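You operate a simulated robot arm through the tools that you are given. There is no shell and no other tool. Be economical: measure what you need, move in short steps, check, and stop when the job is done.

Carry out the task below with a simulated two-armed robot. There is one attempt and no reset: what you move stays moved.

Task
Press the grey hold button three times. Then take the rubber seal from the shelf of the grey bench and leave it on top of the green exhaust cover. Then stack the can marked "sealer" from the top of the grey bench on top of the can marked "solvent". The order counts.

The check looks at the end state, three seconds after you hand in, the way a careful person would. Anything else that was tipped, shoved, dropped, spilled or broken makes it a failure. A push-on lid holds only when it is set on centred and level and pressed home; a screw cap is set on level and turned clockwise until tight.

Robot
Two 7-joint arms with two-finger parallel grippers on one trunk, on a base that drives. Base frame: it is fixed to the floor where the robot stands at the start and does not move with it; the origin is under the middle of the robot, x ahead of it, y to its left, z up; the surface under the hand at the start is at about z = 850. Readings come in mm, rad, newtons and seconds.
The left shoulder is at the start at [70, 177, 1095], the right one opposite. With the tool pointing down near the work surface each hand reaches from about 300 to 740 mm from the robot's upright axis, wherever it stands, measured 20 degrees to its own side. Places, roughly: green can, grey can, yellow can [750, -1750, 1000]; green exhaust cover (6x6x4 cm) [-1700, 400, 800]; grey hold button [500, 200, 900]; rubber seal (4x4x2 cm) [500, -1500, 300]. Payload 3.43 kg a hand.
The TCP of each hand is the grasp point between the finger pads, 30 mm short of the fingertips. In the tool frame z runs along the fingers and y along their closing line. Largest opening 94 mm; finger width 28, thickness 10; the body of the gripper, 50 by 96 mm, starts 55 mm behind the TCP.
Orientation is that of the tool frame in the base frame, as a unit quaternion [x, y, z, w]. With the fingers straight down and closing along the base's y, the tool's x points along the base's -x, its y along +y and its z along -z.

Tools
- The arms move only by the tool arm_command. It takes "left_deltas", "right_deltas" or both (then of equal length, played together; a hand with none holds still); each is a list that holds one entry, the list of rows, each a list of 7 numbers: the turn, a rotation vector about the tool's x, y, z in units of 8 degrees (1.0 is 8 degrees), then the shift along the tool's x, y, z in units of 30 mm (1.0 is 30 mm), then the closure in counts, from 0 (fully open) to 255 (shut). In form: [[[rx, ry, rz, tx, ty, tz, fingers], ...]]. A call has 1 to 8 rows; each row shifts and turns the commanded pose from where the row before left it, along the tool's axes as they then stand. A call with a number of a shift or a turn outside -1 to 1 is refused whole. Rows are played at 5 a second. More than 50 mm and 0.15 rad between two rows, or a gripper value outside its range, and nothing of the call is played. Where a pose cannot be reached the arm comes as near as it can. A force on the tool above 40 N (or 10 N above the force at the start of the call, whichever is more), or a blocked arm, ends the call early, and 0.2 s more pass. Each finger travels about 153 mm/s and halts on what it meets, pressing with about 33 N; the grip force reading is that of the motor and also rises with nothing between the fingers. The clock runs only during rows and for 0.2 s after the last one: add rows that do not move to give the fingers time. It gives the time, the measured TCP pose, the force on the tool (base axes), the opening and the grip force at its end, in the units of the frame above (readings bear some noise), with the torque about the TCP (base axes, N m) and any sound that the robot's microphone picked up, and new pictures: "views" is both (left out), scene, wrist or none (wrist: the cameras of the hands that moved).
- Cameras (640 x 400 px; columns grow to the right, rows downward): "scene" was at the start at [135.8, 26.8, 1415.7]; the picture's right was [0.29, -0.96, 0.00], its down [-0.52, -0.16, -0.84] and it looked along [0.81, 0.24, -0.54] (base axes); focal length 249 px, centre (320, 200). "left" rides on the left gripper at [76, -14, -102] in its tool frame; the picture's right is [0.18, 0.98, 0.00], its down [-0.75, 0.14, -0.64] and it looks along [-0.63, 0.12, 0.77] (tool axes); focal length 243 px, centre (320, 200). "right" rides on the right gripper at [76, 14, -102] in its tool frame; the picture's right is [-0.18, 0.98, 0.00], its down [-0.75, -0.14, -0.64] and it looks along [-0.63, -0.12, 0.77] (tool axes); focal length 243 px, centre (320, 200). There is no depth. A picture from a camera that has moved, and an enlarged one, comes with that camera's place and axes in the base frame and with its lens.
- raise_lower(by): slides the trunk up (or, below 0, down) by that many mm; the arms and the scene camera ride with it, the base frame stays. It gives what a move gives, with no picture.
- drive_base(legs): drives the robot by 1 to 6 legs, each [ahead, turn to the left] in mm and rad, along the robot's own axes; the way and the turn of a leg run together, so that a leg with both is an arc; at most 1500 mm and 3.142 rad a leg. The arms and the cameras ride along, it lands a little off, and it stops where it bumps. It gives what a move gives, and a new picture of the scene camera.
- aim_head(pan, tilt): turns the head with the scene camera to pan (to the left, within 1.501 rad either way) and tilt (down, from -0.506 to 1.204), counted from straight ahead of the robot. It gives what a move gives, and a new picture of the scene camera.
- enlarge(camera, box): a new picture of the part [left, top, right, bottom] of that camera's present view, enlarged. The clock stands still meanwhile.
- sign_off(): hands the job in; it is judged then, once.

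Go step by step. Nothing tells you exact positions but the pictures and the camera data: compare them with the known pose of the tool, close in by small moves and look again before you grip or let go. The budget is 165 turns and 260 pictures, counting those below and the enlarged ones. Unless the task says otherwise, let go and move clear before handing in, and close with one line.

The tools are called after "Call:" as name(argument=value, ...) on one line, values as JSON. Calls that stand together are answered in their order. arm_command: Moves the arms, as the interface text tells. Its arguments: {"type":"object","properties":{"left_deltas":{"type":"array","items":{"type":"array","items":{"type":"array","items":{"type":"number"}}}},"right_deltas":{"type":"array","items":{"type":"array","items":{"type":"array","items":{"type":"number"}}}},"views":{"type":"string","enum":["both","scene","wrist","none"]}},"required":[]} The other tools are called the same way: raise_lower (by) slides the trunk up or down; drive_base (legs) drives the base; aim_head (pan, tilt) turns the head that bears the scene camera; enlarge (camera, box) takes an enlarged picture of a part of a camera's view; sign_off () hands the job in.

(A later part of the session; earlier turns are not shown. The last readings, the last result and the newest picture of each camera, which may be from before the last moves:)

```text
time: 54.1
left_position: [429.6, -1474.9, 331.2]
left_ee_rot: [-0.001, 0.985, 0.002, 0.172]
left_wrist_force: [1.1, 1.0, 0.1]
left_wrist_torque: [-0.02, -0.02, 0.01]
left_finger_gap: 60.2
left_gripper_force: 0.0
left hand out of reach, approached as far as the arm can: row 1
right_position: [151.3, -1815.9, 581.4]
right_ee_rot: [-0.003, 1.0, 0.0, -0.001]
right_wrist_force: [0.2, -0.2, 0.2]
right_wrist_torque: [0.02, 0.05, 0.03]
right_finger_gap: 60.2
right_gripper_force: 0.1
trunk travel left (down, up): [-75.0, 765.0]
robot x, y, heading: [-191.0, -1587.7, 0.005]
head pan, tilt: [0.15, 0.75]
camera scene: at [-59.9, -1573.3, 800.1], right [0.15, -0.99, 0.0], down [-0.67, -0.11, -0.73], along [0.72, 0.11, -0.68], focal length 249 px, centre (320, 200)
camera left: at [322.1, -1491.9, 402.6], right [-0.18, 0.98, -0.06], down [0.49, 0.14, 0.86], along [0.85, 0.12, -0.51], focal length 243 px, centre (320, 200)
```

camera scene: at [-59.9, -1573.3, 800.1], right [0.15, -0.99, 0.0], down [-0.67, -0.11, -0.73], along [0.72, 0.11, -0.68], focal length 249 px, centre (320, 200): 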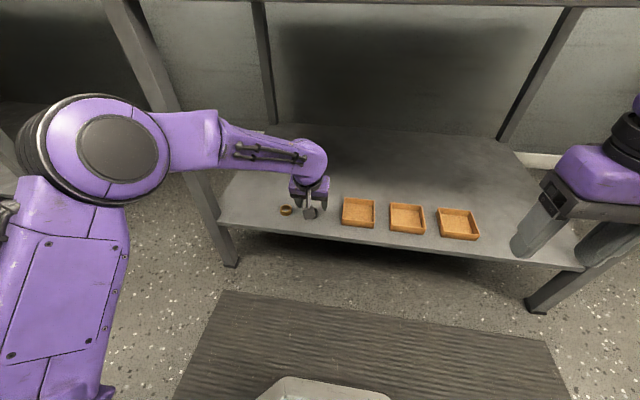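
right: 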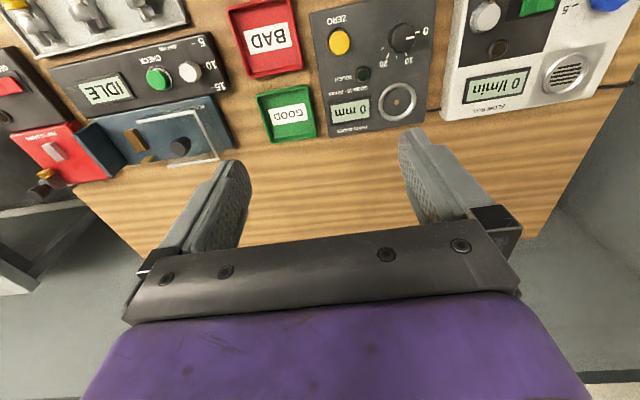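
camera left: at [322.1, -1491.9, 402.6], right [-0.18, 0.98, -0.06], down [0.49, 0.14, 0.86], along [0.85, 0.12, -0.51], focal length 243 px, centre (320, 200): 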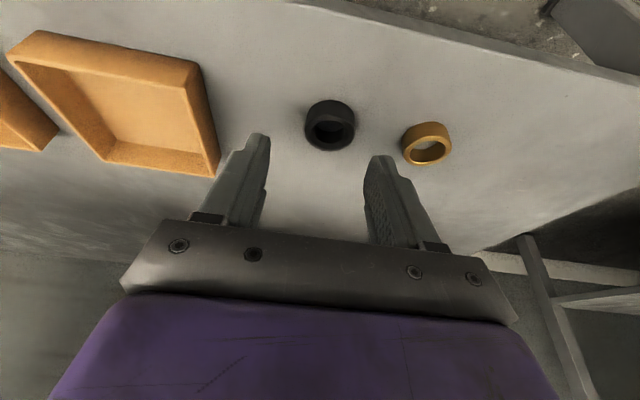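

The seal is now at about [452, −1470, 257]. I come down to straddle it, with a check on the way.

Call:
arm_command(left_deltas=[[[0, 0, 0, -0.115, 0.15, 0.57, 92], [0, 0, 0, -0.115, 0, 0.57, 92], [0, 0, 0, 0, 0, 0, 92]]], views="wrist")

Call:
enlarge(camera="scene", box=[260, 160, 380, 235])

```text
time: 54.9
left_position: [447.1, -1470.3, 300.6]
left_ee_rot: [-0.002, 0.985, 0.002, 0.173]
left_wrist_force: [0.3, 0.4, -0.8]
left_wrist_torque: [0.02, -0.01, 0.02]
left_finger_gap: 60.3
left_gripper_force: 0.0
right_position: [150.7, -1815.8, 582.1]
right_ee_rot: [-0.003, 1.0, 0.0, -0.001]
right_wrist_force: [0.1, 0.3, -0.9]
right_wrist_torque: [0.0, 0.01, -0.02]
right_finger_gap: 60.3
right_gripper_force: 0.2
trunk travel left (down, up): [-75.0, 765.0]
robot x, y, heading: [-193.2, -1588.3, 0.006]
head pan, tilt: [0.15, 0.75]
camera left: at [340.2, -1486.1, 371.7], right [-0.18, 0.98, -0.06], down [0.49, 0.14, 0.86], along [0.85, 0.12, -0.51], focal length 243 px, centre (320, 200)
```

left: 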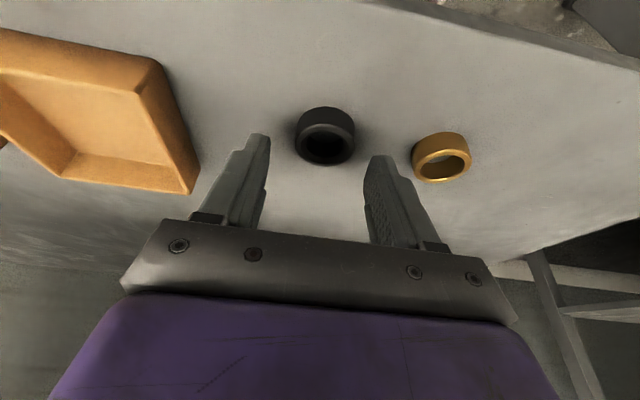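

```text
5.33 times, centred on (320, 198) of scene
camera zoom: at [-59.8, -1573.3, 800.1], right [0.15, -0.99, 0.0], down [-0.67, -0.11, -0.73], along [0.72, 0.11, -0.68], focal length 1327 px, centre (320, 213)
```

zoom: 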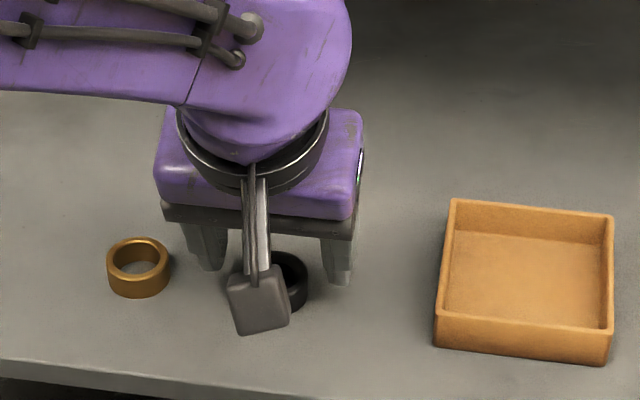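

Seal at about [457, −1469, 252]. I lower the last 20 mm slowly.

Call:
arm_command(left_deltas=[[[0, 0, 0, 0.02, 0.03, 0.3, 92], [0, 0, 0, 0.02, 0, 0.2, 92], [0, 0, 0, 0.02, 0, 0.14, 92], [0, 0, 0, 0, 0, 0, 92]]], views="wrist")

Call:
enlarge(camera="scene", box=[260, 160, 380, 235])

```text
time: 55.9
left_position: [450.6, -1469.9, 282.5]
left_ee_rot: [-0.001, 0.985, 0.002, 0.172]
left_wrist_force: [-3.5, 0.0, 5.2]
left_wrist_torque: [-0.15, 0.09, -0.18]
left_finger_gap: 59.9
left_gripper_force: 0.0
right_position: [148.9, -1813.8, 581.7]
right_ee_rot: [-0.002, 1.0, 0.001, 0.0]
right_wrist_force: [0.5, -0.2, -0.8]
right_wrist_torque: [-0.01, 0.02, -0.01]
right_finger_gap: 60.2
right_gripper_force: 0.1
trunk travel left (down, up): [-75.0, 765.0]
robot x, y, heading: [-194.9, -1587.9, 0.006]
head pan, tilt: [0.15, 0.75]
camera left: at [344.8, -1485.9, 354.3], right [-0.18, 0.98, -0.06], down [0.49, 0.14, 0.86], along [0.85, 0.12, -0.51], focal length 243 px, centre (320, 200)
```

left: 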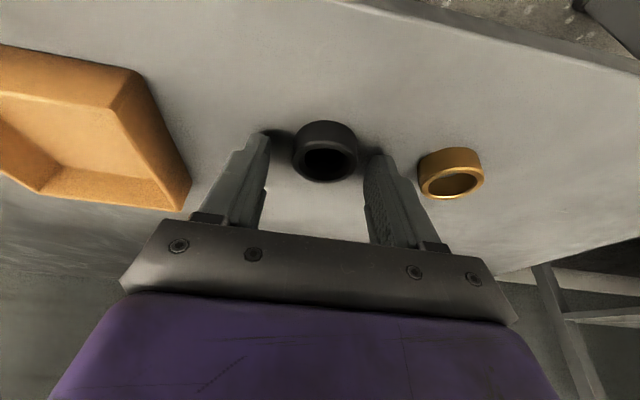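

```text
5.33 times, centred on (320, 198) of scene
camera zoom: at [-60.5, -1573.3, 800.3], right [0.15, -0.99, 0.0], down [-0.67, -0.11, -0.73], along [0.72, 0.11, -0.68], focal length 1327 px, centre (320, 213)
```

zoom: 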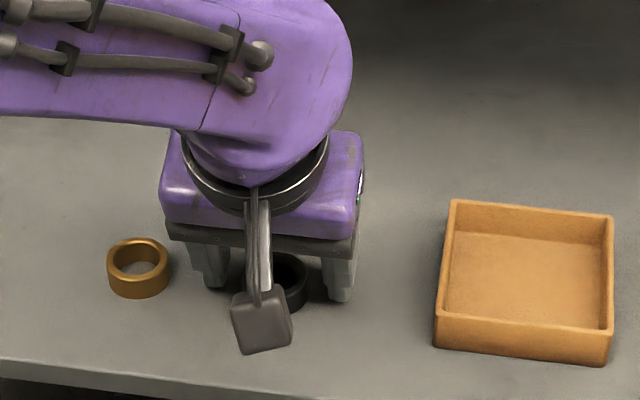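

Fingertips just touch the shelf beside the seal. I lift a hair and close.

Call:
arm_command(left_deltas=[[[0, 0, 0, 0, 0.02, -0.08, 92], [0, 0, 0, 0, 0, 0, 130], [0, 0, 0, 0, 0, 0, 180], [0, 0, 0, 0, 0, 0, 180], [0, 0, 0, 0, 0, 0, 180]]], views="wrist")

```text
time: 57.1
left_position: [450.3, -1468.6, 283.8]
left_ee_rot: [-0.002, 0.985, 0.002, 0.172]
left_wrist_force: [-0.4, -0.4, -0.5]
left_wrist_torque: [0.01, 0.03, 0.0]
left_finger_gap: 36.2
left_gripper_force: 33.6
right_position: [150.2, -1814.8, 581.7]
right_ee_rot: [-0.002, 1.0, 0.0, 0.0]
right_wrist_force: [-0.7, -0.3, -0.2]
right_wrist_torque: [0.03, -0.03, 0.0]
right_finger_gap: 60.2
right_gripper_force: 0.1
trunk travel left (down, up): [-75.0, 765.0]
robot x, y, heading: [-191.0, -1588.0, 0.002]
head pan, tilt: [0.15, 0.75]
camera left: at [343.9, -1484.8, 355.8], right [-0.18, 0.98, -0.06], down [0.49, 0.14, 0.86], along [0.85, 0.12, -0.51], focal length 243 px, centre (320, 200)
```

left: 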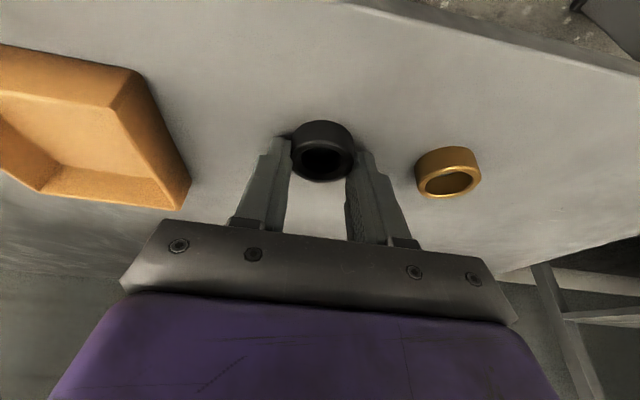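

Gripped at 36 mm. I lift a little and check.

Call:
arm_command(left_deltas=[[[0, 0, 0, -0.09, 0, -0.32, 180], [0, 0, 0, -0.18, 0, -0.64, 180], [0, 0, 0, -0.18, 0, -0.64, 180], [0, 0, 0, 0, 0, 0, 180]]], views="wrist")

```text
time: 58.1
left_position: [448.5, -1468.9, 333.4]
left_ee_rot: [-0.001, 0.985, 0.002, 0.172]
left_wrist_force: [-0.3, 0.6, -0.9]
left_wrist_torque: [0.03, -0.01, -0.03]
left_finger_gap: 36.2
left_gripper_force: 32.9
right_position: [149.9, -1815.8, 580.2]
right_ee_rot: [-0.002, 1.0, 0.0, 0.0]
right_wrist_force: [-0.1, -0.9, -0.5]
right_wrist_torque: [-0.03, -0.02, -0.01]
right_finger_gap: 60.1
right_gripper_force: 0.1
trunk travel left (down, up): [-75.0, 765.0]
robot x, y, heading: [-188.3, -1586.7, 0.001]
head pan, tilt: [0.15, 0.75]
camera left: at [340.3, -1484.6, 405.7], right [-0.18, 0.98, -0.06], down [0.49, 0.14, 0.86], along [0.85, 0.12, -0.51], focal length 243 px, centre (320, 200)
```

left: 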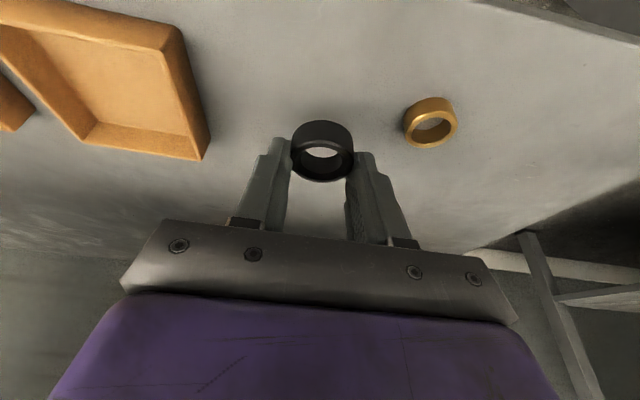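

The seal is held. I back the base straight out from under the bench.

Call:
drive_base(legs=[[-420, 0]])

Call:
raise_lower(by=400)

Call:
raise_lower(by=200)

Call:
aim_head(pan=0, tilt=0.6)

```text
time: 60.7
left_position: [24.9, -1471.4, 333.8]
left_ee_rot: [0.0, 0.985, 0.002, 0.172]
left_wrist_force: [0.0, 0.0, -0.5]
left_wrist_torque: [-0.01, -0.01, 0.0]
left_finger_gap: 36.2
left_gripper_force: 33.2
right_position: [-272.1, -1818.1, 581.1]
right_ee_rot: [-0.002, 1.0, 0.0, 0.0]
right_wrist_force: [0.0, 0.3, 0.4]
right_wrist_torque: [-0.04, 0.02, 0.02]
right_finger_gap: 60.0
right_gripper_force: 0.0
trunk travel left (down, up): [-75.0, 765.0]
robot x, y, heading: [-614.5, -1588.0, 0.006]
head pan, tilt: [0.15, 0.75]
camera scene: at [-481.6, -1575.3, 800.1], right [0.15, -0.99, 0.0], down [-0.67, -0.1, -0.73], along [0.72, 0.11, -0.68], focal length 249 px, centre (320, 200)
```

scene: 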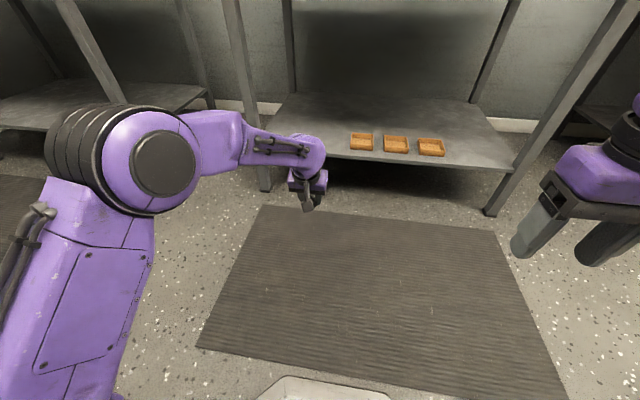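

```text
time: 64.5
left_position: [26.6, -1471.2, 735.1]
left_ee_rot: [-0.001, 0.985, 0.002, 0.171]
left_wrist_force: [0.6, -0.5, -0.3]
left_wrist_torque: [-0.03, 0.02, 0.01]
left_finger_gap: 36.0
left_gripper_force: 33.0
right_position: [-272.1, -1818.3, 980.9]
right_ee_rot: [-0.003, 1.0, 0.0, -0.001]
right_wrist_force: [0.2, -0.1, -0.4]
right_wrist_torque: [-0.01, 0.01, 0.0]
right_finger_gap: 60.4
right_gripper_force: 0.1
trunk travel left (down, up): [-475.0, 365.0]
robot x, y, heading: [-615.7, -1590.0, 0.005]
head pan, tilt: [0.15, 0.75]
```

```text
time: 66.7
left_position: [26.2, -1471.7, 934.5]
left_ee_rot: [-0.001, 0.985, 0.002, 0.171]
left_wrist_force: [-0.6, -0.5, -0.8]
left_wrist_torque: [0.01, -0.02, 0.0]
left_finger_gap: 36.0
left_gripper_force: 33.0
right_position: [-272.1, -1817.8, 1181.1]
right_ee_rot: [-0.002, 1.0, 0.0, -0.001]
right_wrist_force: [-1.2, -0.2, -0.6]
right_wrist_torque: [0.03, 0.02, 0.02]
right_finger_gap: 60.1
right_gripper_force: 0.0
trunk travel left (down, up): [-675.0, 165.0]
robot x, y, heading: [-613.7, -1592.5, 0.003]
head pan, tilt: [0.15, 0.75]
```

```text
time: 67.4
left_position: [26.3, -1470.5, 933.4]
left_ee_rot: [-0.001, 0.985, 0.002, 0.172]
left_wrist_force: [-0.4, 0.2, -1.3]
left_wrist_torque: [0.04, -0.01, 0.01]
left_finger_gap: 35.8
left_gripper_force: 32.7
right_position: [-272.9, -1817.6, 1180.6]
right_ee_rot: [-0.003, 1.0, 0.001, 0.0]
right_wrist_force: [0.2, -0.4, -0.6]
right_wrist_torque: [0.01, 0.01, 0.0]
right_finger_gap: 60.2
right_gripper_force: 0.0
trunk travel left (down, up): [-675.0, 165.0]
robot x, y, heading: [-613.1, -1589.2, 0.004]
head pan, tilt: [0.0, 0.6]
camera scene: at [-475.1, -1587.7, 1412.9], right [0.0, -1.0, 0.0], down [-0.57, 0.0, -0.82], along [0.82, 0.0, -0.57], focal length 249 px, centre (320, 200)
```

scene: 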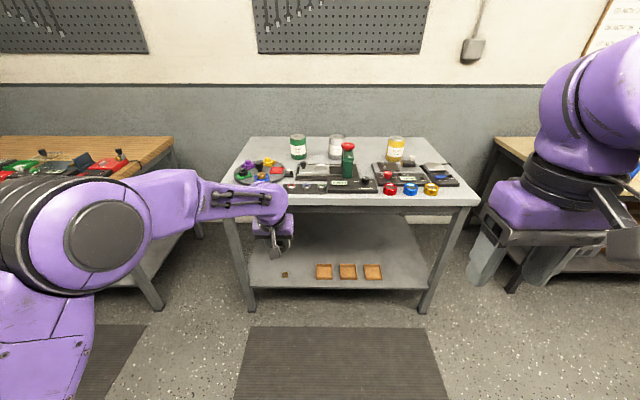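

Seal still held. I retract the left hand up and back, then turn toward +y and look at the green bench.

Call:
arm_command(left_deltas=[[[0, 0, 0, 0.63, 0, -0.83, 180], [0, 0, 0, 0.63, 0, -0.83, 180], [0, 0, 0, 0.63, 0, -0.83, 180], [0, 0, 0, 0.63, 0, -0.83, 180], [0, 0, 0, 0.63, 0, -0.83, 180], [0, 0, 0, 0.63, 0, -0.83, 180], [0, 0, 0, 0.63, 0, -0.83, 180], [0, 0, 0, 0.63, 0, -0.83, 180]]], views="none")

Call:
drive_base(legs=[[0, 1.571], [700, 0]])

Call:
aim_head(pan=0.9, tilt=0.5)

```text
time: 69.2
left_position: [-184.8, -1471.4, 1071.4]
left_ee_rot: [0.0, 0.985, 0.002, 0.173]
left_wrist_force: [-0.5, 0.3, -0.2]
left_wrist_torque: [-0.04, -0.02, -0.01]
left_finger_gap: 36.0
left_gripper_force: 32.9
right_position: [-272.5, -1816.9, 1180.9]
right_ee_rot: [-0.003, 1.0, 0.0, 0.001]
right_wrist_force: [-0.1, -0.2, -0.7]
right_wrist_torque: [0.04, 0.0, -0.07]
right_finger_gap: 60.2
right_gripper_force: 0.1
trunk travel left (down, up): [-675.0, 165.0]
robot x, y, heading: [-616.3, -1590.8, 0.001]
head pan, tilt: [0.0, 0.6]
```

```text
time: 76.8
left_position: [-727.0, -467.5, 1071.9]
left_ee_rot: [-0.694, 0.699, 0.123, 0.121]
left_wrist_force: [0.7, -0.2, 0.0]
left_wrist_torque: [-0.02, -0.02, 0.02]
left_finger_gap: 36.3
left_gripper_force: 33.6
right_position: [-381.1, -557.6, 1180.7]
right_ee_rot: [-0.706, 0.708, -0.001, 0.0]
right_wrist_force: [-0.1, -0.1, 0.2]
right_wrist_torque: [-0.02, -0.02, -0.01]
right_finger_gap: 60.3
right_gripper_force: 0.1
trunk travel left (down, up): [-675.0, 165.0]
robot x, y, heading: [-613.7, -896.2, 1.568]
head pan, tilt: [0.0, 0.6]
camera scene: at [-611.9, -759.5, 1413.0], right [1.0, 0.0, 0.0], down [0.0, -0.56, -0.83], along [0.0, 0.83, -0.56], focal length 249 px, centre (320, 200)
```

scene: 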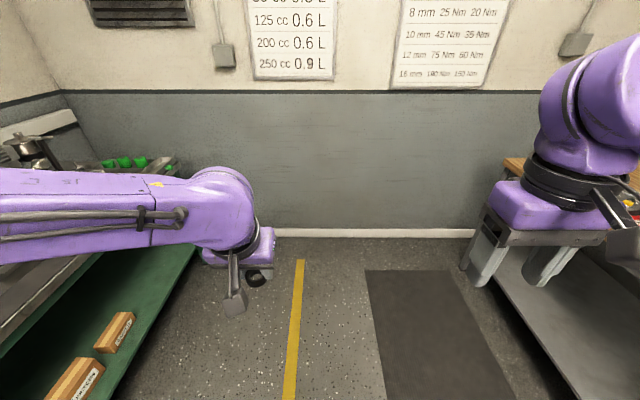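

```text
time: 78.0
left_position: [-727.4, -466.8, 1070.8]
left_ee_rot: [-0.695, 0.698, 0.122, 0.121]
left_wrist_force: [-0.7, -0.2, -0.7]
left_wrist_torque: [0.0, -0.01, 0.01]
left_finger_gap: 36.0
left_gripper_force: 32.6
right_position: [-382.8, -558.9, 1180.3]
right_ee_rot: [-0.707, 0.707, 0.0, 0.0]
right_wrist_force: [-0.1, 0.2, 0.1]
right_wrist_torque: [0.0, -0.01, 0.01]
right_finger_gap: 59.9
right_gripper_force: 0.1
trunk travel left (down, up): [-675.0, 165.0]
robot x, y, heading: [-611.7, -897.4, 1.569]
head pan, tilt: [0.901, 0.499]
camera scene: at [-683.3, -790.7, 1422.1], right [0.62, 0.78, 0.0], down [0.37, -0.3, -0.88], along [-0.69, 0.55, -0.48], focal length 249 px, centre (320, 200)
```

scene: 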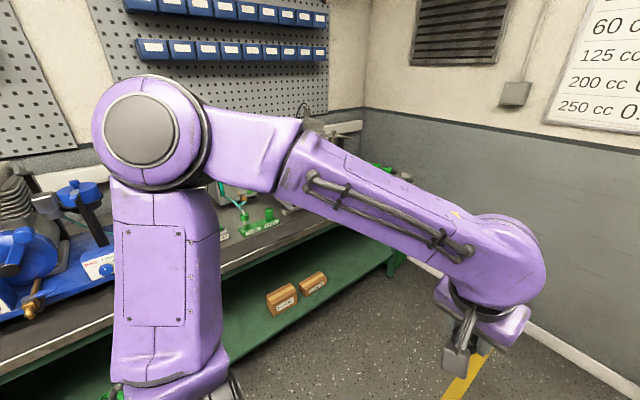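

Call:
drive_base(legs=[[550, 0], [0, 0.8]])

Call:
aim_head(pan=0.0, tilt=0.5)

```text
time: 83.2
left_position: [-995.3, -122.9, 1071.0]
left_ee_rot: [0.909, -0.379, -0.159, -0.065]
left_wrist_force: [0.2, -0.1, -0.3]
left_wrist_torque: [0.0, -0.01, 0.02]
left_finger_gap: 36.2
left_gripper_force: 32.9
right_position: [-686.6, 57.7, 1181.2]
right_ee_rot: [0.924, -0.383, 0.0, 0.0]
right_wrist_force: [1.1, -0.2, -0.1]
right_wrist_torque: [0.01, 0.01, 0.0]
right_finger_gap: 60.2
right_gripper_force: 0.0
trunk travel left (down, up): [-675.0, 165.0]
robot x, y, heading: [-608.2, -350.0, 2.358]
head pan, tilt: [0.901, 0.499]
camera scene: at [-734.6, -319.6, 1422.1], right [-0.11, 0.99, 0.0], down [0.48, 0.05, -0.88], along [-0.87, -0.1, -0.48], focal length 249 px, centre (320, 200)
```

scene: 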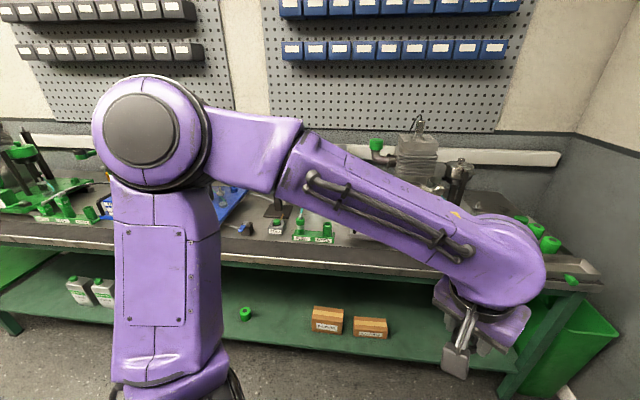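

```text
time: 84.4
left_position: [-995.5, -123.7, 1071.0]
left_ee_rot: [0.909, -0.379, -0.159, -0.065]
left_wrist_force: [0.6, 0.1, -1.0]
left_wrist_torque: [0.02, -0.01, 0.04]
left_finger_gap: 36.2
left_gripper_force: 32.6
right_position: [-687.3, 58.6, 1180.7]
right_ee_rot: [0.924, -0.383, 0.0, 0.0]
right_wrist_force: [1.4, -0.1, 0.1]
right_wrist_torque: [-0.04, -0.01, 0.02]
right_finger_gap: 60.3
right_gripper_force: 0.0
trunk travel left (down, up): [-675.0, 165.0]
robot x, y, heading: [-612.0, -346.0, 2.351]
head pan, tilt: [0.0, 0.499]
camera scene: at [-708.6, -245.1, 1422.1], right [0.71, 0.71, 0.0], down [0.34, -0.34, -0.88], along [-0.62, 0.62, -0.48], focal length 249 px, centre (320, 200)
```

scene: 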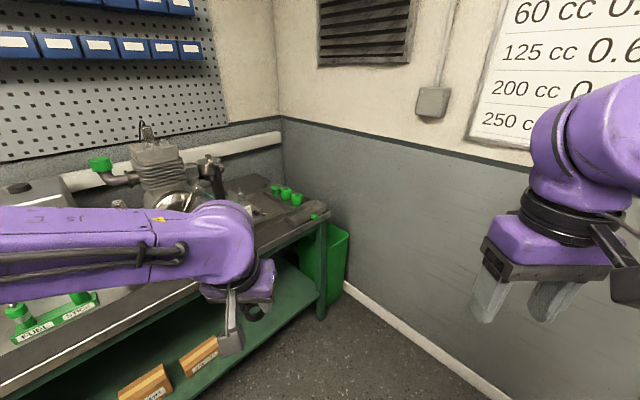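

Call:
enlarge(camera="scene", box=[70, 110, 350, 285])

Call:
enlarge(camera="scene", box=[240, 170, 340, 233])

```text
2.29 times, centred on (210, 198) of scene
camera zoom: at [-708.6, -245.1, 1422.1], right [0.71, 0.71, 0.0], down [0.34, -0.34, -0.88], along [-0.62, 0.62, -0.48], focal length 568 px, centre (571, 206)
```

zoom: 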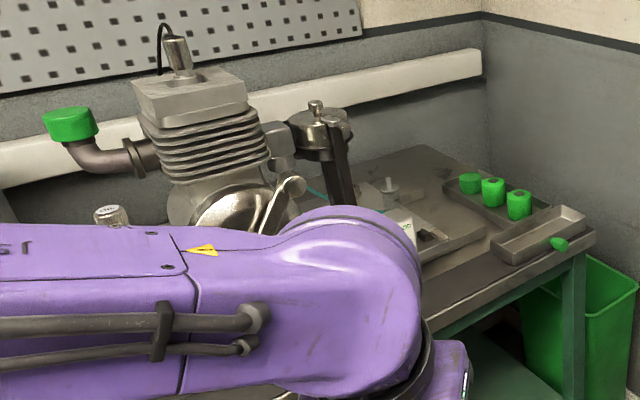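

```text
6.35 times, centred on (290, 202) of scene
camera zoom: at [-708.6, -245.1, 1422.1], right [0.71, 0.71, 0.0], down [0.34, -0.34, -0.88], along [-0.62, 0.62, -0.48], focal length 1579 px, centre (510, 190)
```

zoom: 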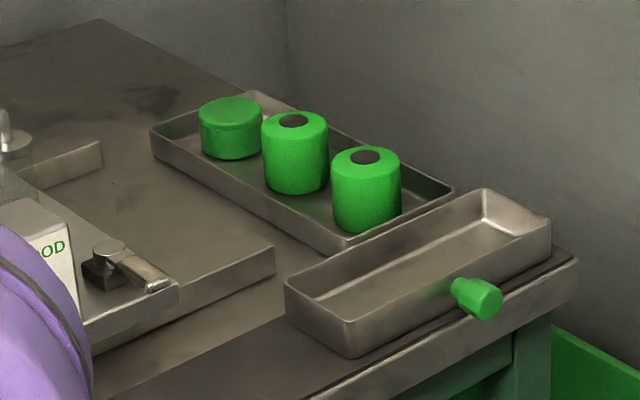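

The shallow green cover in the tray near the bench's right end, about [−1650, 388], matches the stated place of the exhaust cover. I drive closer and look again.

Call:
drive_base(legs=[[0, -0.28], [560, 0], [0, 0.62]])

Call:
aim_head(pan=0.1, tilt=0.7)

```text
time: 90.2
left_position: [-1316.6, 232.3, 1071.0]
left_ee_rot: [0.959, -0.225, -0.168, -0.038]
left_wrist_force: [0.4, 0.6, -0.9]
left_wrist_torque: [0.01, 0.02, -0.01]
left_finger_gap: 36.0
left_gripper_force: 33.1
right_position: [-1083.3, 503.5, 1181.7]
right_ee_rot: [0.974, -0.226, 0.001, 0.0]
right_wrist_force: [-0.5, 0.5, 0.8]
right_wrist_torque: [0.01, -0.01, 0.0]
right_finger_gap: 60.0
right_gripper_force: 0.0
trunk travel left (down, up): [-675.0, 165.0]
robot x, y, heading: [-877.7, 147.0, 2.682]
head pan, tilt: [0.0, 0.499]
camera scene: at [-1006.5, 209.1, 1422.1], right [0.44, 0.9, 0.0], down [0.43, -0.21, -0.88], along [-0.79, 0.39, -0.48], focal length 249 px, centre (320, 200)
```

scene: 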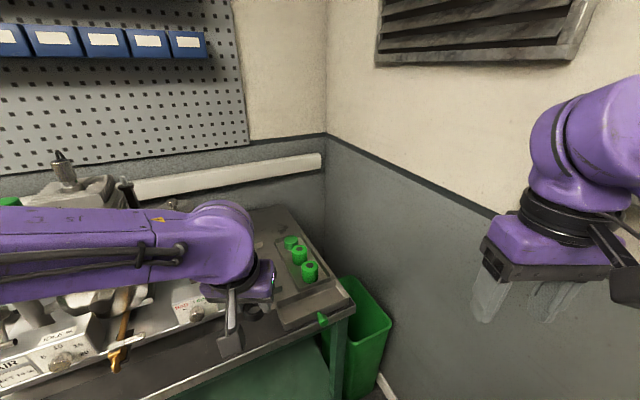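

```text
time: 91.0
left_position: [-1317.9, 232.9, 1070.6]
left_ee_rot: [0.959, -0.226, -0.168, -0.038]
left_wrist_force: [0.5, -0.9, 0.2]
left_wrist_torque: [0.04, 0.0, -0.02]
left_finger_gap: 36.2
left_gripper_force: 32.5
right_position: [-1085.0, 502.9, 1179.8]
right_ee_rot: [0.974, -0.227, 0.0, 0.0]
right_wrist_force: [0.7, 0.2, 0.2]
right_wrist_torque: [0.01, 0.02, 0.01]
right_finger_gap: 60.4
right_gripper_force: 0.1
trunk travel left (down, up): [-675.0, 165.0]
robot x, y, heading: [-880.4, 141.4, 2.68]
head pan, tilt: [0.099, 0.7]
camera scene: at [-1004.6, 198.4, 1404.4], right [0.35, 0.94, 0.0], down [0.6, -0.23, -0.77], along [-0.72, 0.27, -0.64], focal length 249 px, centre (320, 200)
```

scene: 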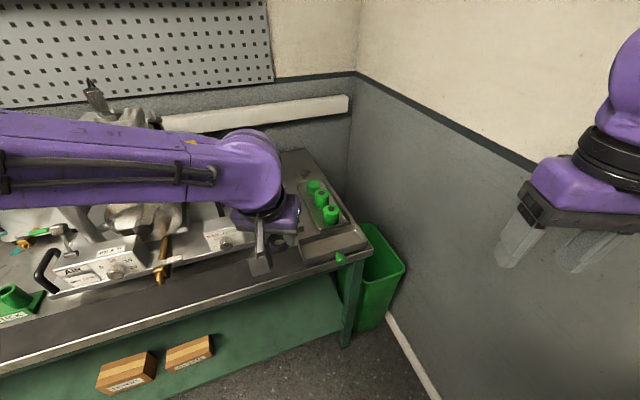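

Call:
enlarge(camera="scene", box=[270, 160, 390, 280])

Call:
enlarge(camera="left", box=[0, 0, 640, 400])

```text
3.33 times, centred on (330, 220) of scene
camera zoom: at [-1004.6, 198.4, 1404.4], right [0.35, 0.94, 0.0], down [0.6, -0.23, -0.77], along [-0.72, 0.27, -0.64], focal length 829 px, centre (287, 133)
```

zoom: 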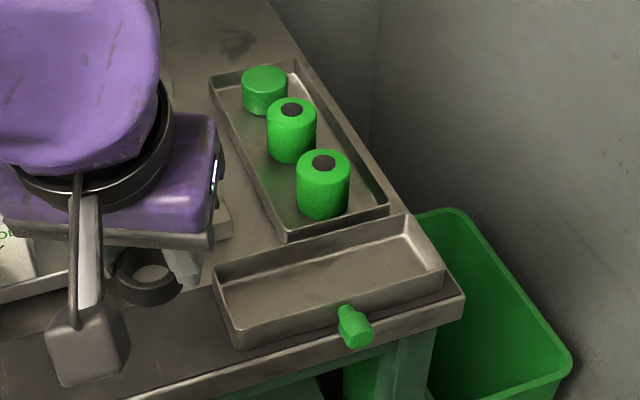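

```text
1.00 times, centred on (320, 200) of left (not enlarged: the box is as wide or as high as the picture)
camera zoom: at [-1216.7, 196.5, 1142.0], right [-0.28, -0.96, -0.06], down [-0.5, 0.09, 0.86], along [-0.82, 0.27, -0.51], focal length 243 px, centre (320, 200)
```

zoom: 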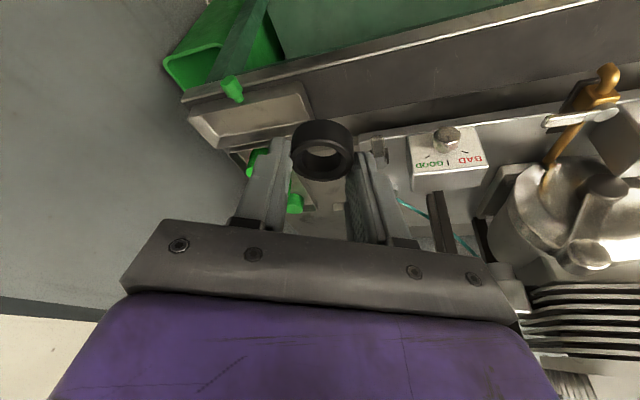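

The cover's top is at about [−1738, 449, 835], the bench edge at x ≈ −1405. I drive 185 mm ahead.

Call:
drive_base(legs=[[185, 0]])

Call:
enlarge(camera="scene", box=[260, 130, 460, 255])

Call:
enlarge(camera="left", box=[0, 0, 640, 400])

```text
time: 92.5
left_position: [-1482.0, 312.4, 1070.4]
left_ee_rot: [0.959, -0.224, -0.168, -0.038]
left_wrist_force: [-0.4, 0.0, 0.2]
left_wrist_torque: [0.02, 0.02, 0.02]
left_finger_gap: 36.0
left_gripper_force: 33.1
right_position: [-1249.6, 583.0, 1182.1]
right_ee_rot: [0.974, -0.225, 0.0, 0.0]
right_wrist_force: [-0.1, -0.3, 0.3]
right_wrist_torque: [0.03, -0.02, 0.01]
right_finger_gap: 59.9
right_gripper_force: 0.1
trunk travel left (down, up): [-675.0, 165.0]
robot x, y, heading: [-1045.3, 227.9, 2.685]
head pan, tilt: [0.099, 0.7]
camera scene: at [-1168.9, 279.5, 1404.4], right [0.35, 0.94, 0.0], down [0.6, -0.23, -0.76], along [-0.72, 0.27, -0.64], focal length 249 px, centre (320, 200)
```

scene: 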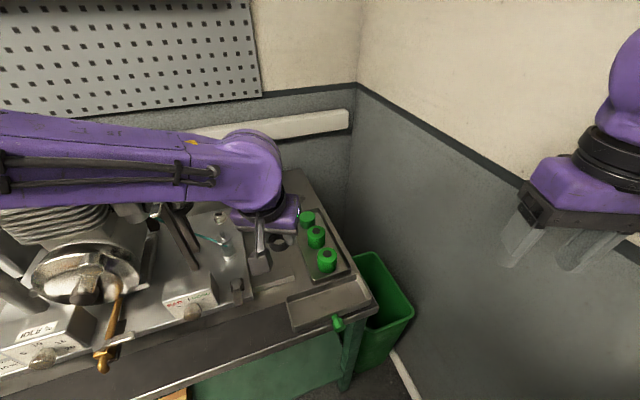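

```text
3.20 times, centred on (360, 192) of scene
camera zoom: at [-1168.9, 279.5, 1404.4], right [0.35, 0.94, 0.0], down [0.6, -0.23, -0.76], along [-0.72, 0.27, -0.64], focal length 796 px, centre (192, 224)
```

zoom: 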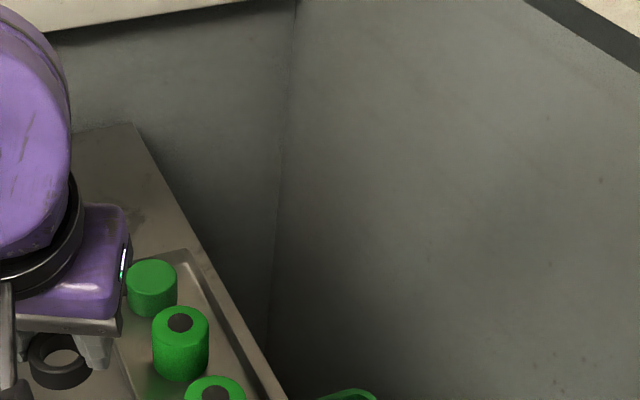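

```text
1.00 times, centred on (320, 200) of left (not enlarged: the box is as wide or as high as the picture)
camera zoom: at [-1381.1, 276.9, 1142.1], right [-0.28, -0.96, -0.06], down [-0.5, 0.09, 0.86], along [-0.82, 0.27, -0.51], focal length 243 px, centre (320, 200)
```

zoom: 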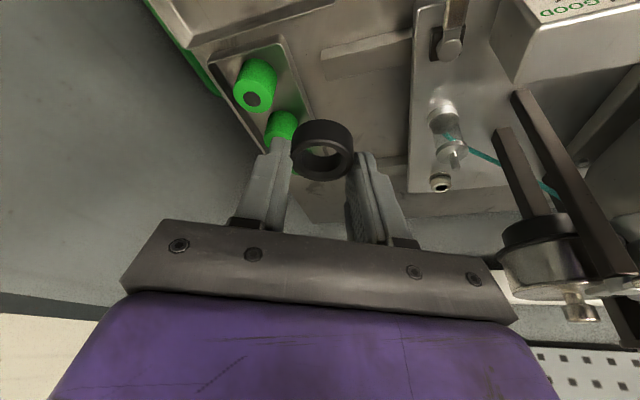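

I move the hand over toward the cover, staying high, and check.

Call:
arm_command(left_deltas=[[[0, 0, 0, -0.8, 0, 0.65, 180], [0, 0, 0, -0.8, 0, 0.65, 180], [0, 0, 0, -0.8, 0, 0.65, 180], [0, 0, 0, -0.8, 0, 0.65, 180], [0, 0, 0, -0.8, 0, 0.65, 180], [0, 0, 0, -0.8, 0, 0.65, 180], [0, 0, 0, -0.8, 0, 0.65, 180], [0, 0, 0, -0.8, 0, 0.65, 180]]], views="both")

Call:
enlarge(camera="scene", box=[220, 140, 380, 240])

```text
time: 94.3
left_position: [-1693.2, 416.7, 989.0]
left_ee_rot: [0.96, -0.224, -0.166, -0.037]
left_wrist_force: [-0.2, 0.0, -0.4]
left_wrist_torque: [0.01, 0.0, 0.01]
left_finger_gap: 36.1
left_gripper_force: 33.4
right_position: [-1251.8, 584.1, 1180.3]
right_ee_rot: [0.974, -0.225, 0.001, 0.0]
right_wrist_force: [0.1, -0.2, 0.4]
right_wrist_torque: [-0.01, -0.01, 0.0]
right_finger_gap: 60.0
right_gripper_force: 0.1
trunk travel left (down, up): [-675.0, 165.0]
robot x, y, heading: [-1046.4, 226.9, 2.687]
head pan, tilt: [0.099, 0.7]
camera scene: at [-1171.0, 280.2, 1404.2], right [0.35, 0.94, 0.0], down [0.6, -0.23, -0.76], along [-0.72, 0.27, -0.65], focal length 249 px, centre (320, 200)
camera left: at [-1591.8, 381.1, 1060.1], right [-0.28, -0.96, -0.06], down [-0.5, 0.1, 0.86], along [-0.82, 0.27, -0.51], focal length 243 px, centre (320, 200)
```

scene: 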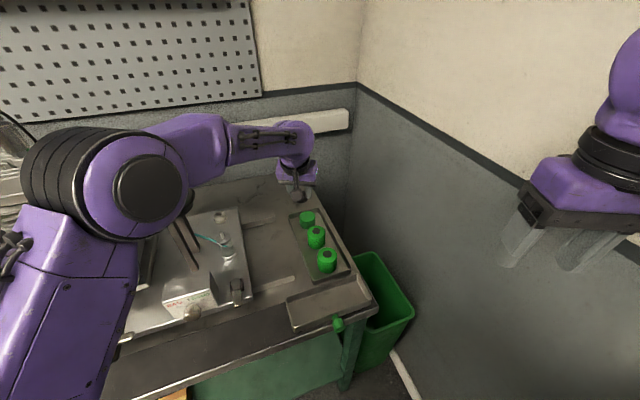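
left: 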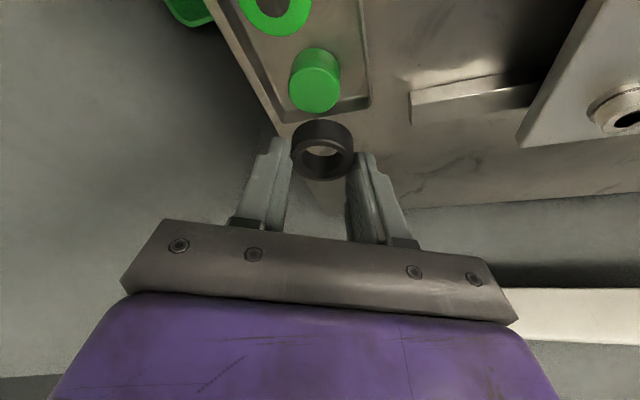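

```text
4.00 times, centred on (300, 190) of scene
camera zoom: at [-1171.0, 280.2, 1404.2], right [0.35, 0.94, 0.0], down [0.6, -0.23, -0.76], along [-0.72, 0.27, -0.65], focal length 995 px, centre (400, 240)
```

zoom: 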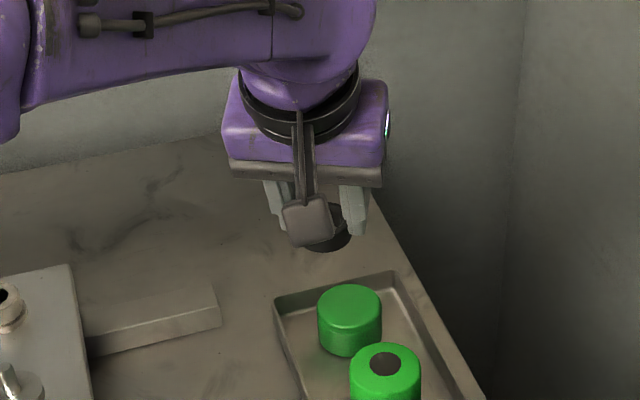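

Aligning: the seal must move about 50 mm ahead and 3 mm right; I come down to about 25 mm above the cover.

Call:
arm_command(left_deltas=[[[0, 0, 0, -0.1375, -0.025, 0.847, 180], [0, 0, 0, -0.1375, -0.025, 0.847, 180], [0, 0, 0, -0.1375, -0.025, 0.847, 180], [0, 0, 0, -0.1375, -0.025, 0.847, 180], [0, 0, 0, 0, 0, 0, 180]]], views="wrist")

Call:
enlarge(camera="scene", box=[260, 180, 360, 242])

```text
time: 95.5
left_position: [-1734.8, 441.8, 897.9]
left_ee_rot: [0.96, -0.224, -0.167, -0.038]
left_wrist_force: [-1.1, 0.6, 0.6]
left_wrist_torque: [-0.01, 0.0, -0.02]
left_finger_gap: 36.1
left_gripper_force: 32.7
right_position: [-1248.9, 583.5, 1181.1]
right_ee_rot: [0.974, -0.225, 0.0, 0.0]
right_wrist_force: [0.4, -0.9, -0.3]
right_wrist_torque: [-0.01, 0.0, 0.01]
right_finger_gap: 60.2
right_gripper_force: 0.0
trunk travel left (down, up): [-675.0, 165.0]
robot x, y, heading: [-1046.9, 226.5, 2.688]
head pan, tilt: [0.099, 0.7]
camera left: at [-1633.4, 404.8, 968.6], right [-0.28, -0.96, -0.06], down [-0.5, 0.09, 0.86], along [-0.82, 0.27, -0.51], focal length 243 px, centre (320, 200)
```

left: 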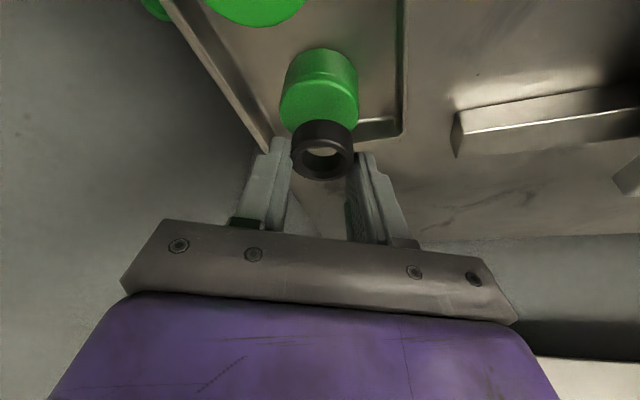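

```text
6.40 times, centred on (310, 211) of scene
camera zoom: at [-1168.4, 279.0, 1404.5], right [0.35, 0.94, 0.0], down [0.6, -0.22, -0.77], along [-0.72, 0.27, -0.64], focal length 1592 px, centre (384, 130)
```

zoom: 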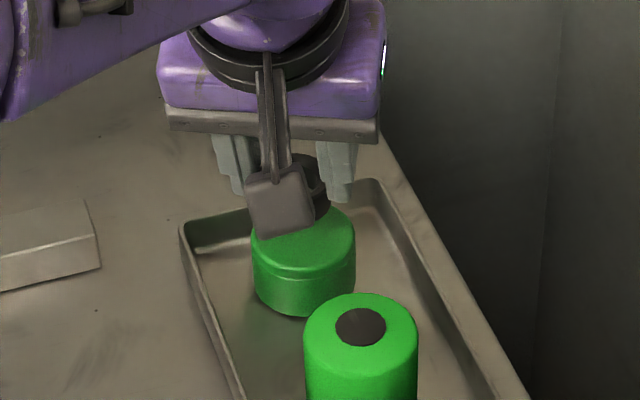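

Seal and cover look aligned; the cover's top is around z 828. I descend 20 mm and check.

Call:
arm_command(left_deltas=[[[0, 0, 0, 0.113, 0, 0.314, 180], [0, 0, 0, 0.113, 0, 0.314, 180], [0, 0, 0, 0, 0, 0, 180]]], views="wrist")

Call:
enlarge(camera="scene", box=[260, 180, 360, 242])

```text
time: 96.3
left_position: [-1735.6, 440.8, 876.9]
left_ee_rot: [0.959, -0.224, -0.168, -0.037]
left_wrist_force: [0.3, -0.2, -0.1]
left_wrist_torque: [0.03, 0.02, 0.02]
left_finger_gap: 35.9
left_gripper_force: 33.1
right_position: [-1249.9, 583.3, 1181.4]
right_ee_rot: [0.975, -0.224, 0.001, 0.0]
right_wrist_force: [0.0, 0.1, 0.8]
right_wrist_torque: [0.0, -0.03, -0.02]
right_finger_gap: 60.1
right_gripper_force: 0.2
trunk travel left (down, up): [-675.0, 165.0]
robot x, y, heading: [-1044.2, 224.6, 2.689]
head pan, tilt: [0.099, 0.7]
camera left: at [-1634.2, 404.7, 949.0], right [-0.28, -0.96, -0.06], down [-0.5, 0.09, 0.86], along [-0.82, 0.27, -0.51], focal length 243 px, centre (320, 200)
```

left: 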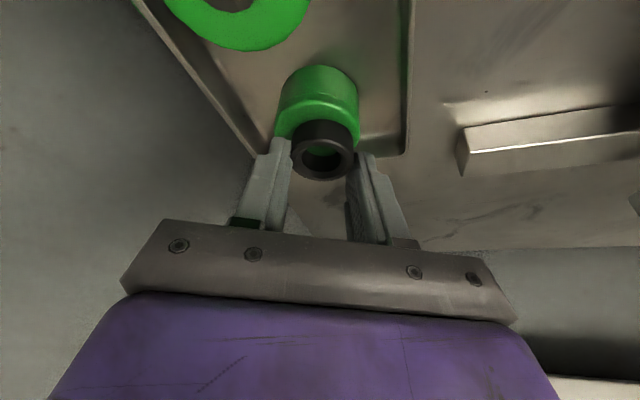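

```text
6.40 times, centred on (310, 211) of scene
camera zoom: at [-1169.3, 279.4, 1404.4], right [0.35, 0.94, 0.0], down [0.6, -0.23, -0.76], along [-0.72, 0.27, -0.64], focal length 1592 px, centre (384, 130)
```

zoom: 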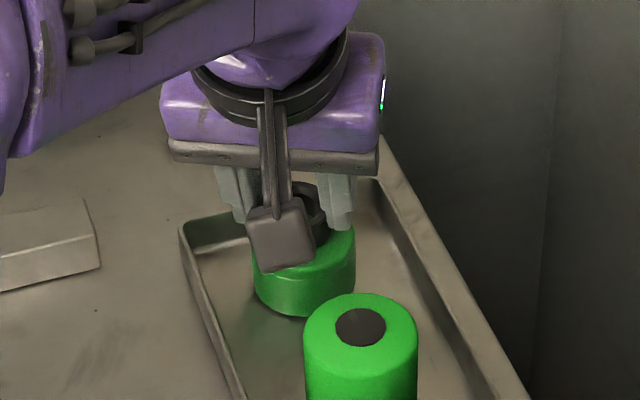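

Slight correction (3–4 mm ahead and right), then descend in 3 mm steps toward contact.

Call:
arm_command(left_deltas=[[[0, 0, 0, -0.11, -0.12, 0.04, 180], [0, 0, 0, 0.034, 0, 0.094, 180], [0, 0, 0, 0.034, 0, 0.094, 180], [0, 0, 0, 0.034, 0, 0.094, 180], [0, 0, 0, 0, 0, 0, 180]]], views="wrist")

Call:
enlarge(camera="scene", box=[280, 195, 340, 232])

```text
time: 97.5
left_position: [-1737.4, 444.3, 875.1]
left_ee_rot: [0.959, -0.223, -0.172, -0.038]
left_wrist_force: [-6.9, 1.1, 21.6]
left_wrist_torque: [0.15, 0.18, 0.02]
left_finger_gap: 36.1
left_gripper_force: 32.4
right_position: [-1247.0, 582.2, 1182.1]
right_ee_rot: [0.974, -0.225, -0.001, 0.0]
right_wrist_force: [0.3, -0.1, 1.1]
right_wrist_torque: [0.0, 0.0, -0.04]
right_finger_gap: 60.1
right_gripper_force: 0.0
trunk travel left (down, up): [-675.0, 165.0]
robot x, y, heading: [-1046.4, 230.1, 2.682]
head pan, tilt: [0.099, 0.7]
camera left: at [-1635.0, 408.5, 944.8], right [-0.28, -0.96, -0.06], down [-0.5, 0.09, 0.86], along [-0.82, 0.27, -0.5], focal length 243 px, centre (320, 200)
```

left: 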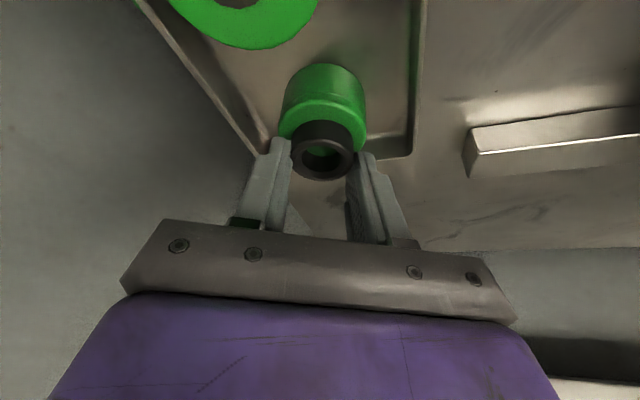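

```text
10.67 times, centred on (310, 214) of scene
camera zoom: at [-1166.5, 278.2, 1405.0], right [0.35, 0.94, 0.0], down [0.6, -0.22, -0.77], along [-0.72, 0.27, -0.64], focal length 2653 px, centre (427, 56)
```

zoom: 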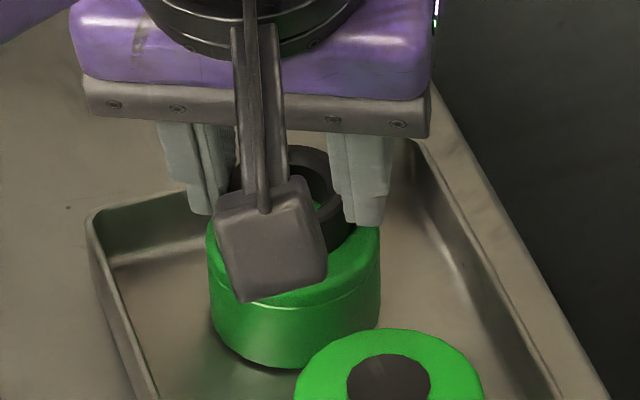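

Contact at about z 875. I check the centring in an enlarged wrist view before letting go.

Call:
enlarge(camera="left", box=[250, 50, 394, 194])

```text
2.78 times, centred on (322, 122) of left
camera zoom: at [-1635.0, 408.5, 944.8], right [-0.28, -0.96, -0.06], down [-0.5, 0.09, 0.86], along [-0.82, 0.27, -0.5], focal length 674 px, centre (314, 417)
```

zoom: 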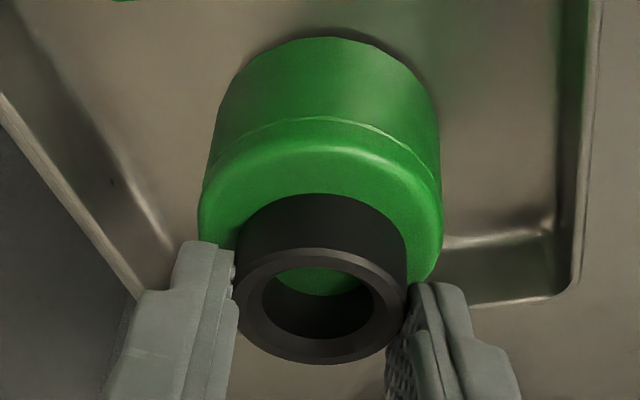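

The seal sits a few millimetres too far ahead. I lift slightly, come back 5 mm and look again.

Call:
arm_command(left_deltas=[[[0, 0, 0, -0.113, 0, -0.314, 180], [0, 0, 0, 0.157, 0, -0.057, 180], [0, 0, 0, 0.034, 0, 0.094, 180], [0, 0, 0, 0, 0, 0, 180]]], views="none")

Call:
enlarge(camera="left", box=[250, 50, 394, 194])

Call:
enlarge(camera="scene", box=[280, 195, 340, 232])

```text
time: 98.5
left_position: [-1731.3, 444.1, 876.4]
left_ee_rot: [0.96, -0.223, -0.167, -0.036]
left_wrist_force: [-0.5, -0.1, -0.8]
left_wrist_torque: [-0.03, -0.01, 0.03]
left_finger_gap: 36.1
left_gripper_force: 32.8
right_position: [-1249.7, 583.5, 1181.0]
right_ee_rot: [0.974, -0.225, 0.001, 0.0]
right_wrist_force: [0.5, 0.4, 0.9]
right_wrist_torque: [-0.02, -0.01, -0.01]
right_finger_gap: 60.6
right_gripper_force: 0.1
trunk travel left (down, up): [-675.0, 165.0]
robot x, y, heading: [-1047.1, 227.9, 2.686]
head pan, tilt: [0.099, 0.7]
```

```text
2.78 times, centred on (322, 122) of left
camera zoom: at [-1631.1, 407.0, 947.4], right [-0.28, -0.96, -0.06], down [-0.5, 0.09, 0.86], along [-0.82, 0.27, -0.51], focal length 674 px, centre (314, 417)
```

zoom: 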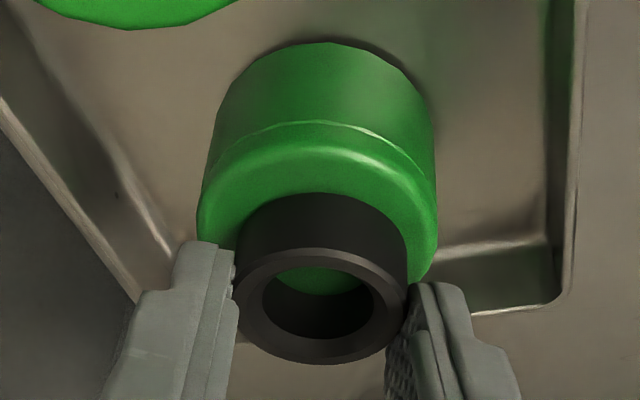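

```text
10.67 times, centred on (310, 214) of scene
camera zoom: at [-1169.3, 279.4, 1404.3], right [0.35, 0.94, 0.0], down [0.6, -0.23, -0.76], along [-0.72, 0.27, -0.64], focal length 2653 px, centre (427, 56)
```

zoom: 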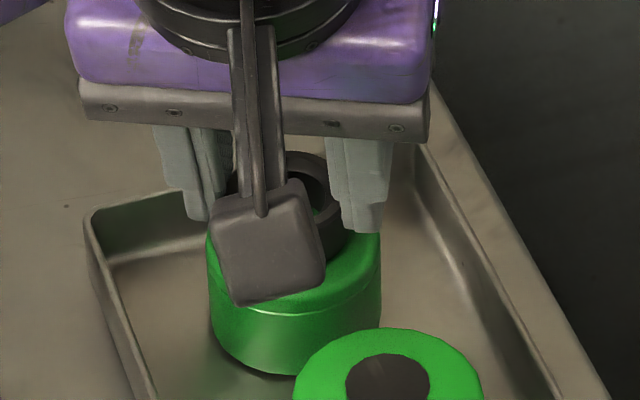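

Now it looks centred. I lower in 1.5 mm steps to light contact.

Call:
arm_command(left_deltas=[[[0, 0, 0, 0.017, 0, 0.047, 180], [0, 0, 0, 0.017, 0, 0.047, 180], [0, 0, 0, 0, 0, 0, 180]]], views="none")

Call:
enlarge(camera="left", box=[250, 50, 394, 194])

```text
time: 99.3
left_position: [-1732.6, 442.3, 874.0]
left_ee_rot: [0.959, -0.224, -0.168, -0.037]
left_wrist_force: [0.3, 0.5, 5.3]
left_wrist_torque: [0.15, 0.02, -0.01]
left_finger_gap: 35.9
left_gripper_force: 33.2
right_position: [-1248.6, 583.0, 1182.0]
right_ee_rot: [0.974, -0.225, 0.0, 0.0]
right_wrist_force: [0.2, 0.0, 0.0]
right_wrist_torque: [0.01, 0.0, -0.02]
right_finger_gap: 60.1
right_gripper_force: 0.1
trunk travel left (down, up): [-675.0, 165.0]
robot x, y, heading: [-1046.0, 226.0, 2.686]
head pan, tilt: [0.099, 0.7]
```

```text
2.78 times, centred on (322, 122) of left
camera zoom: at [-1631.2, 407.1, 945.8], right [-0.28, -0.96, -0.06], down [-0.5, 0.09, 0.86], along [-0.82, 0.27, -0.51], focal length 674 px, centre (314, 417)
```

zoom: 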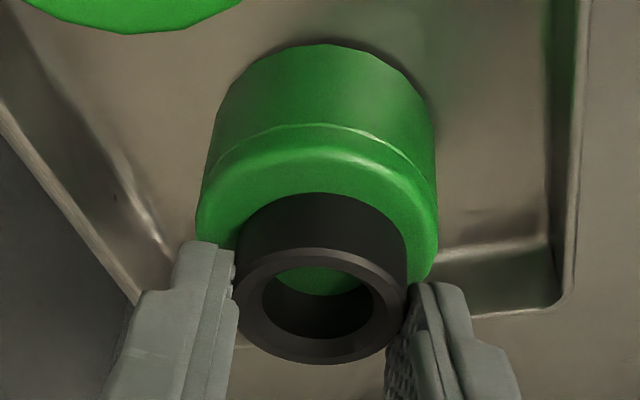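

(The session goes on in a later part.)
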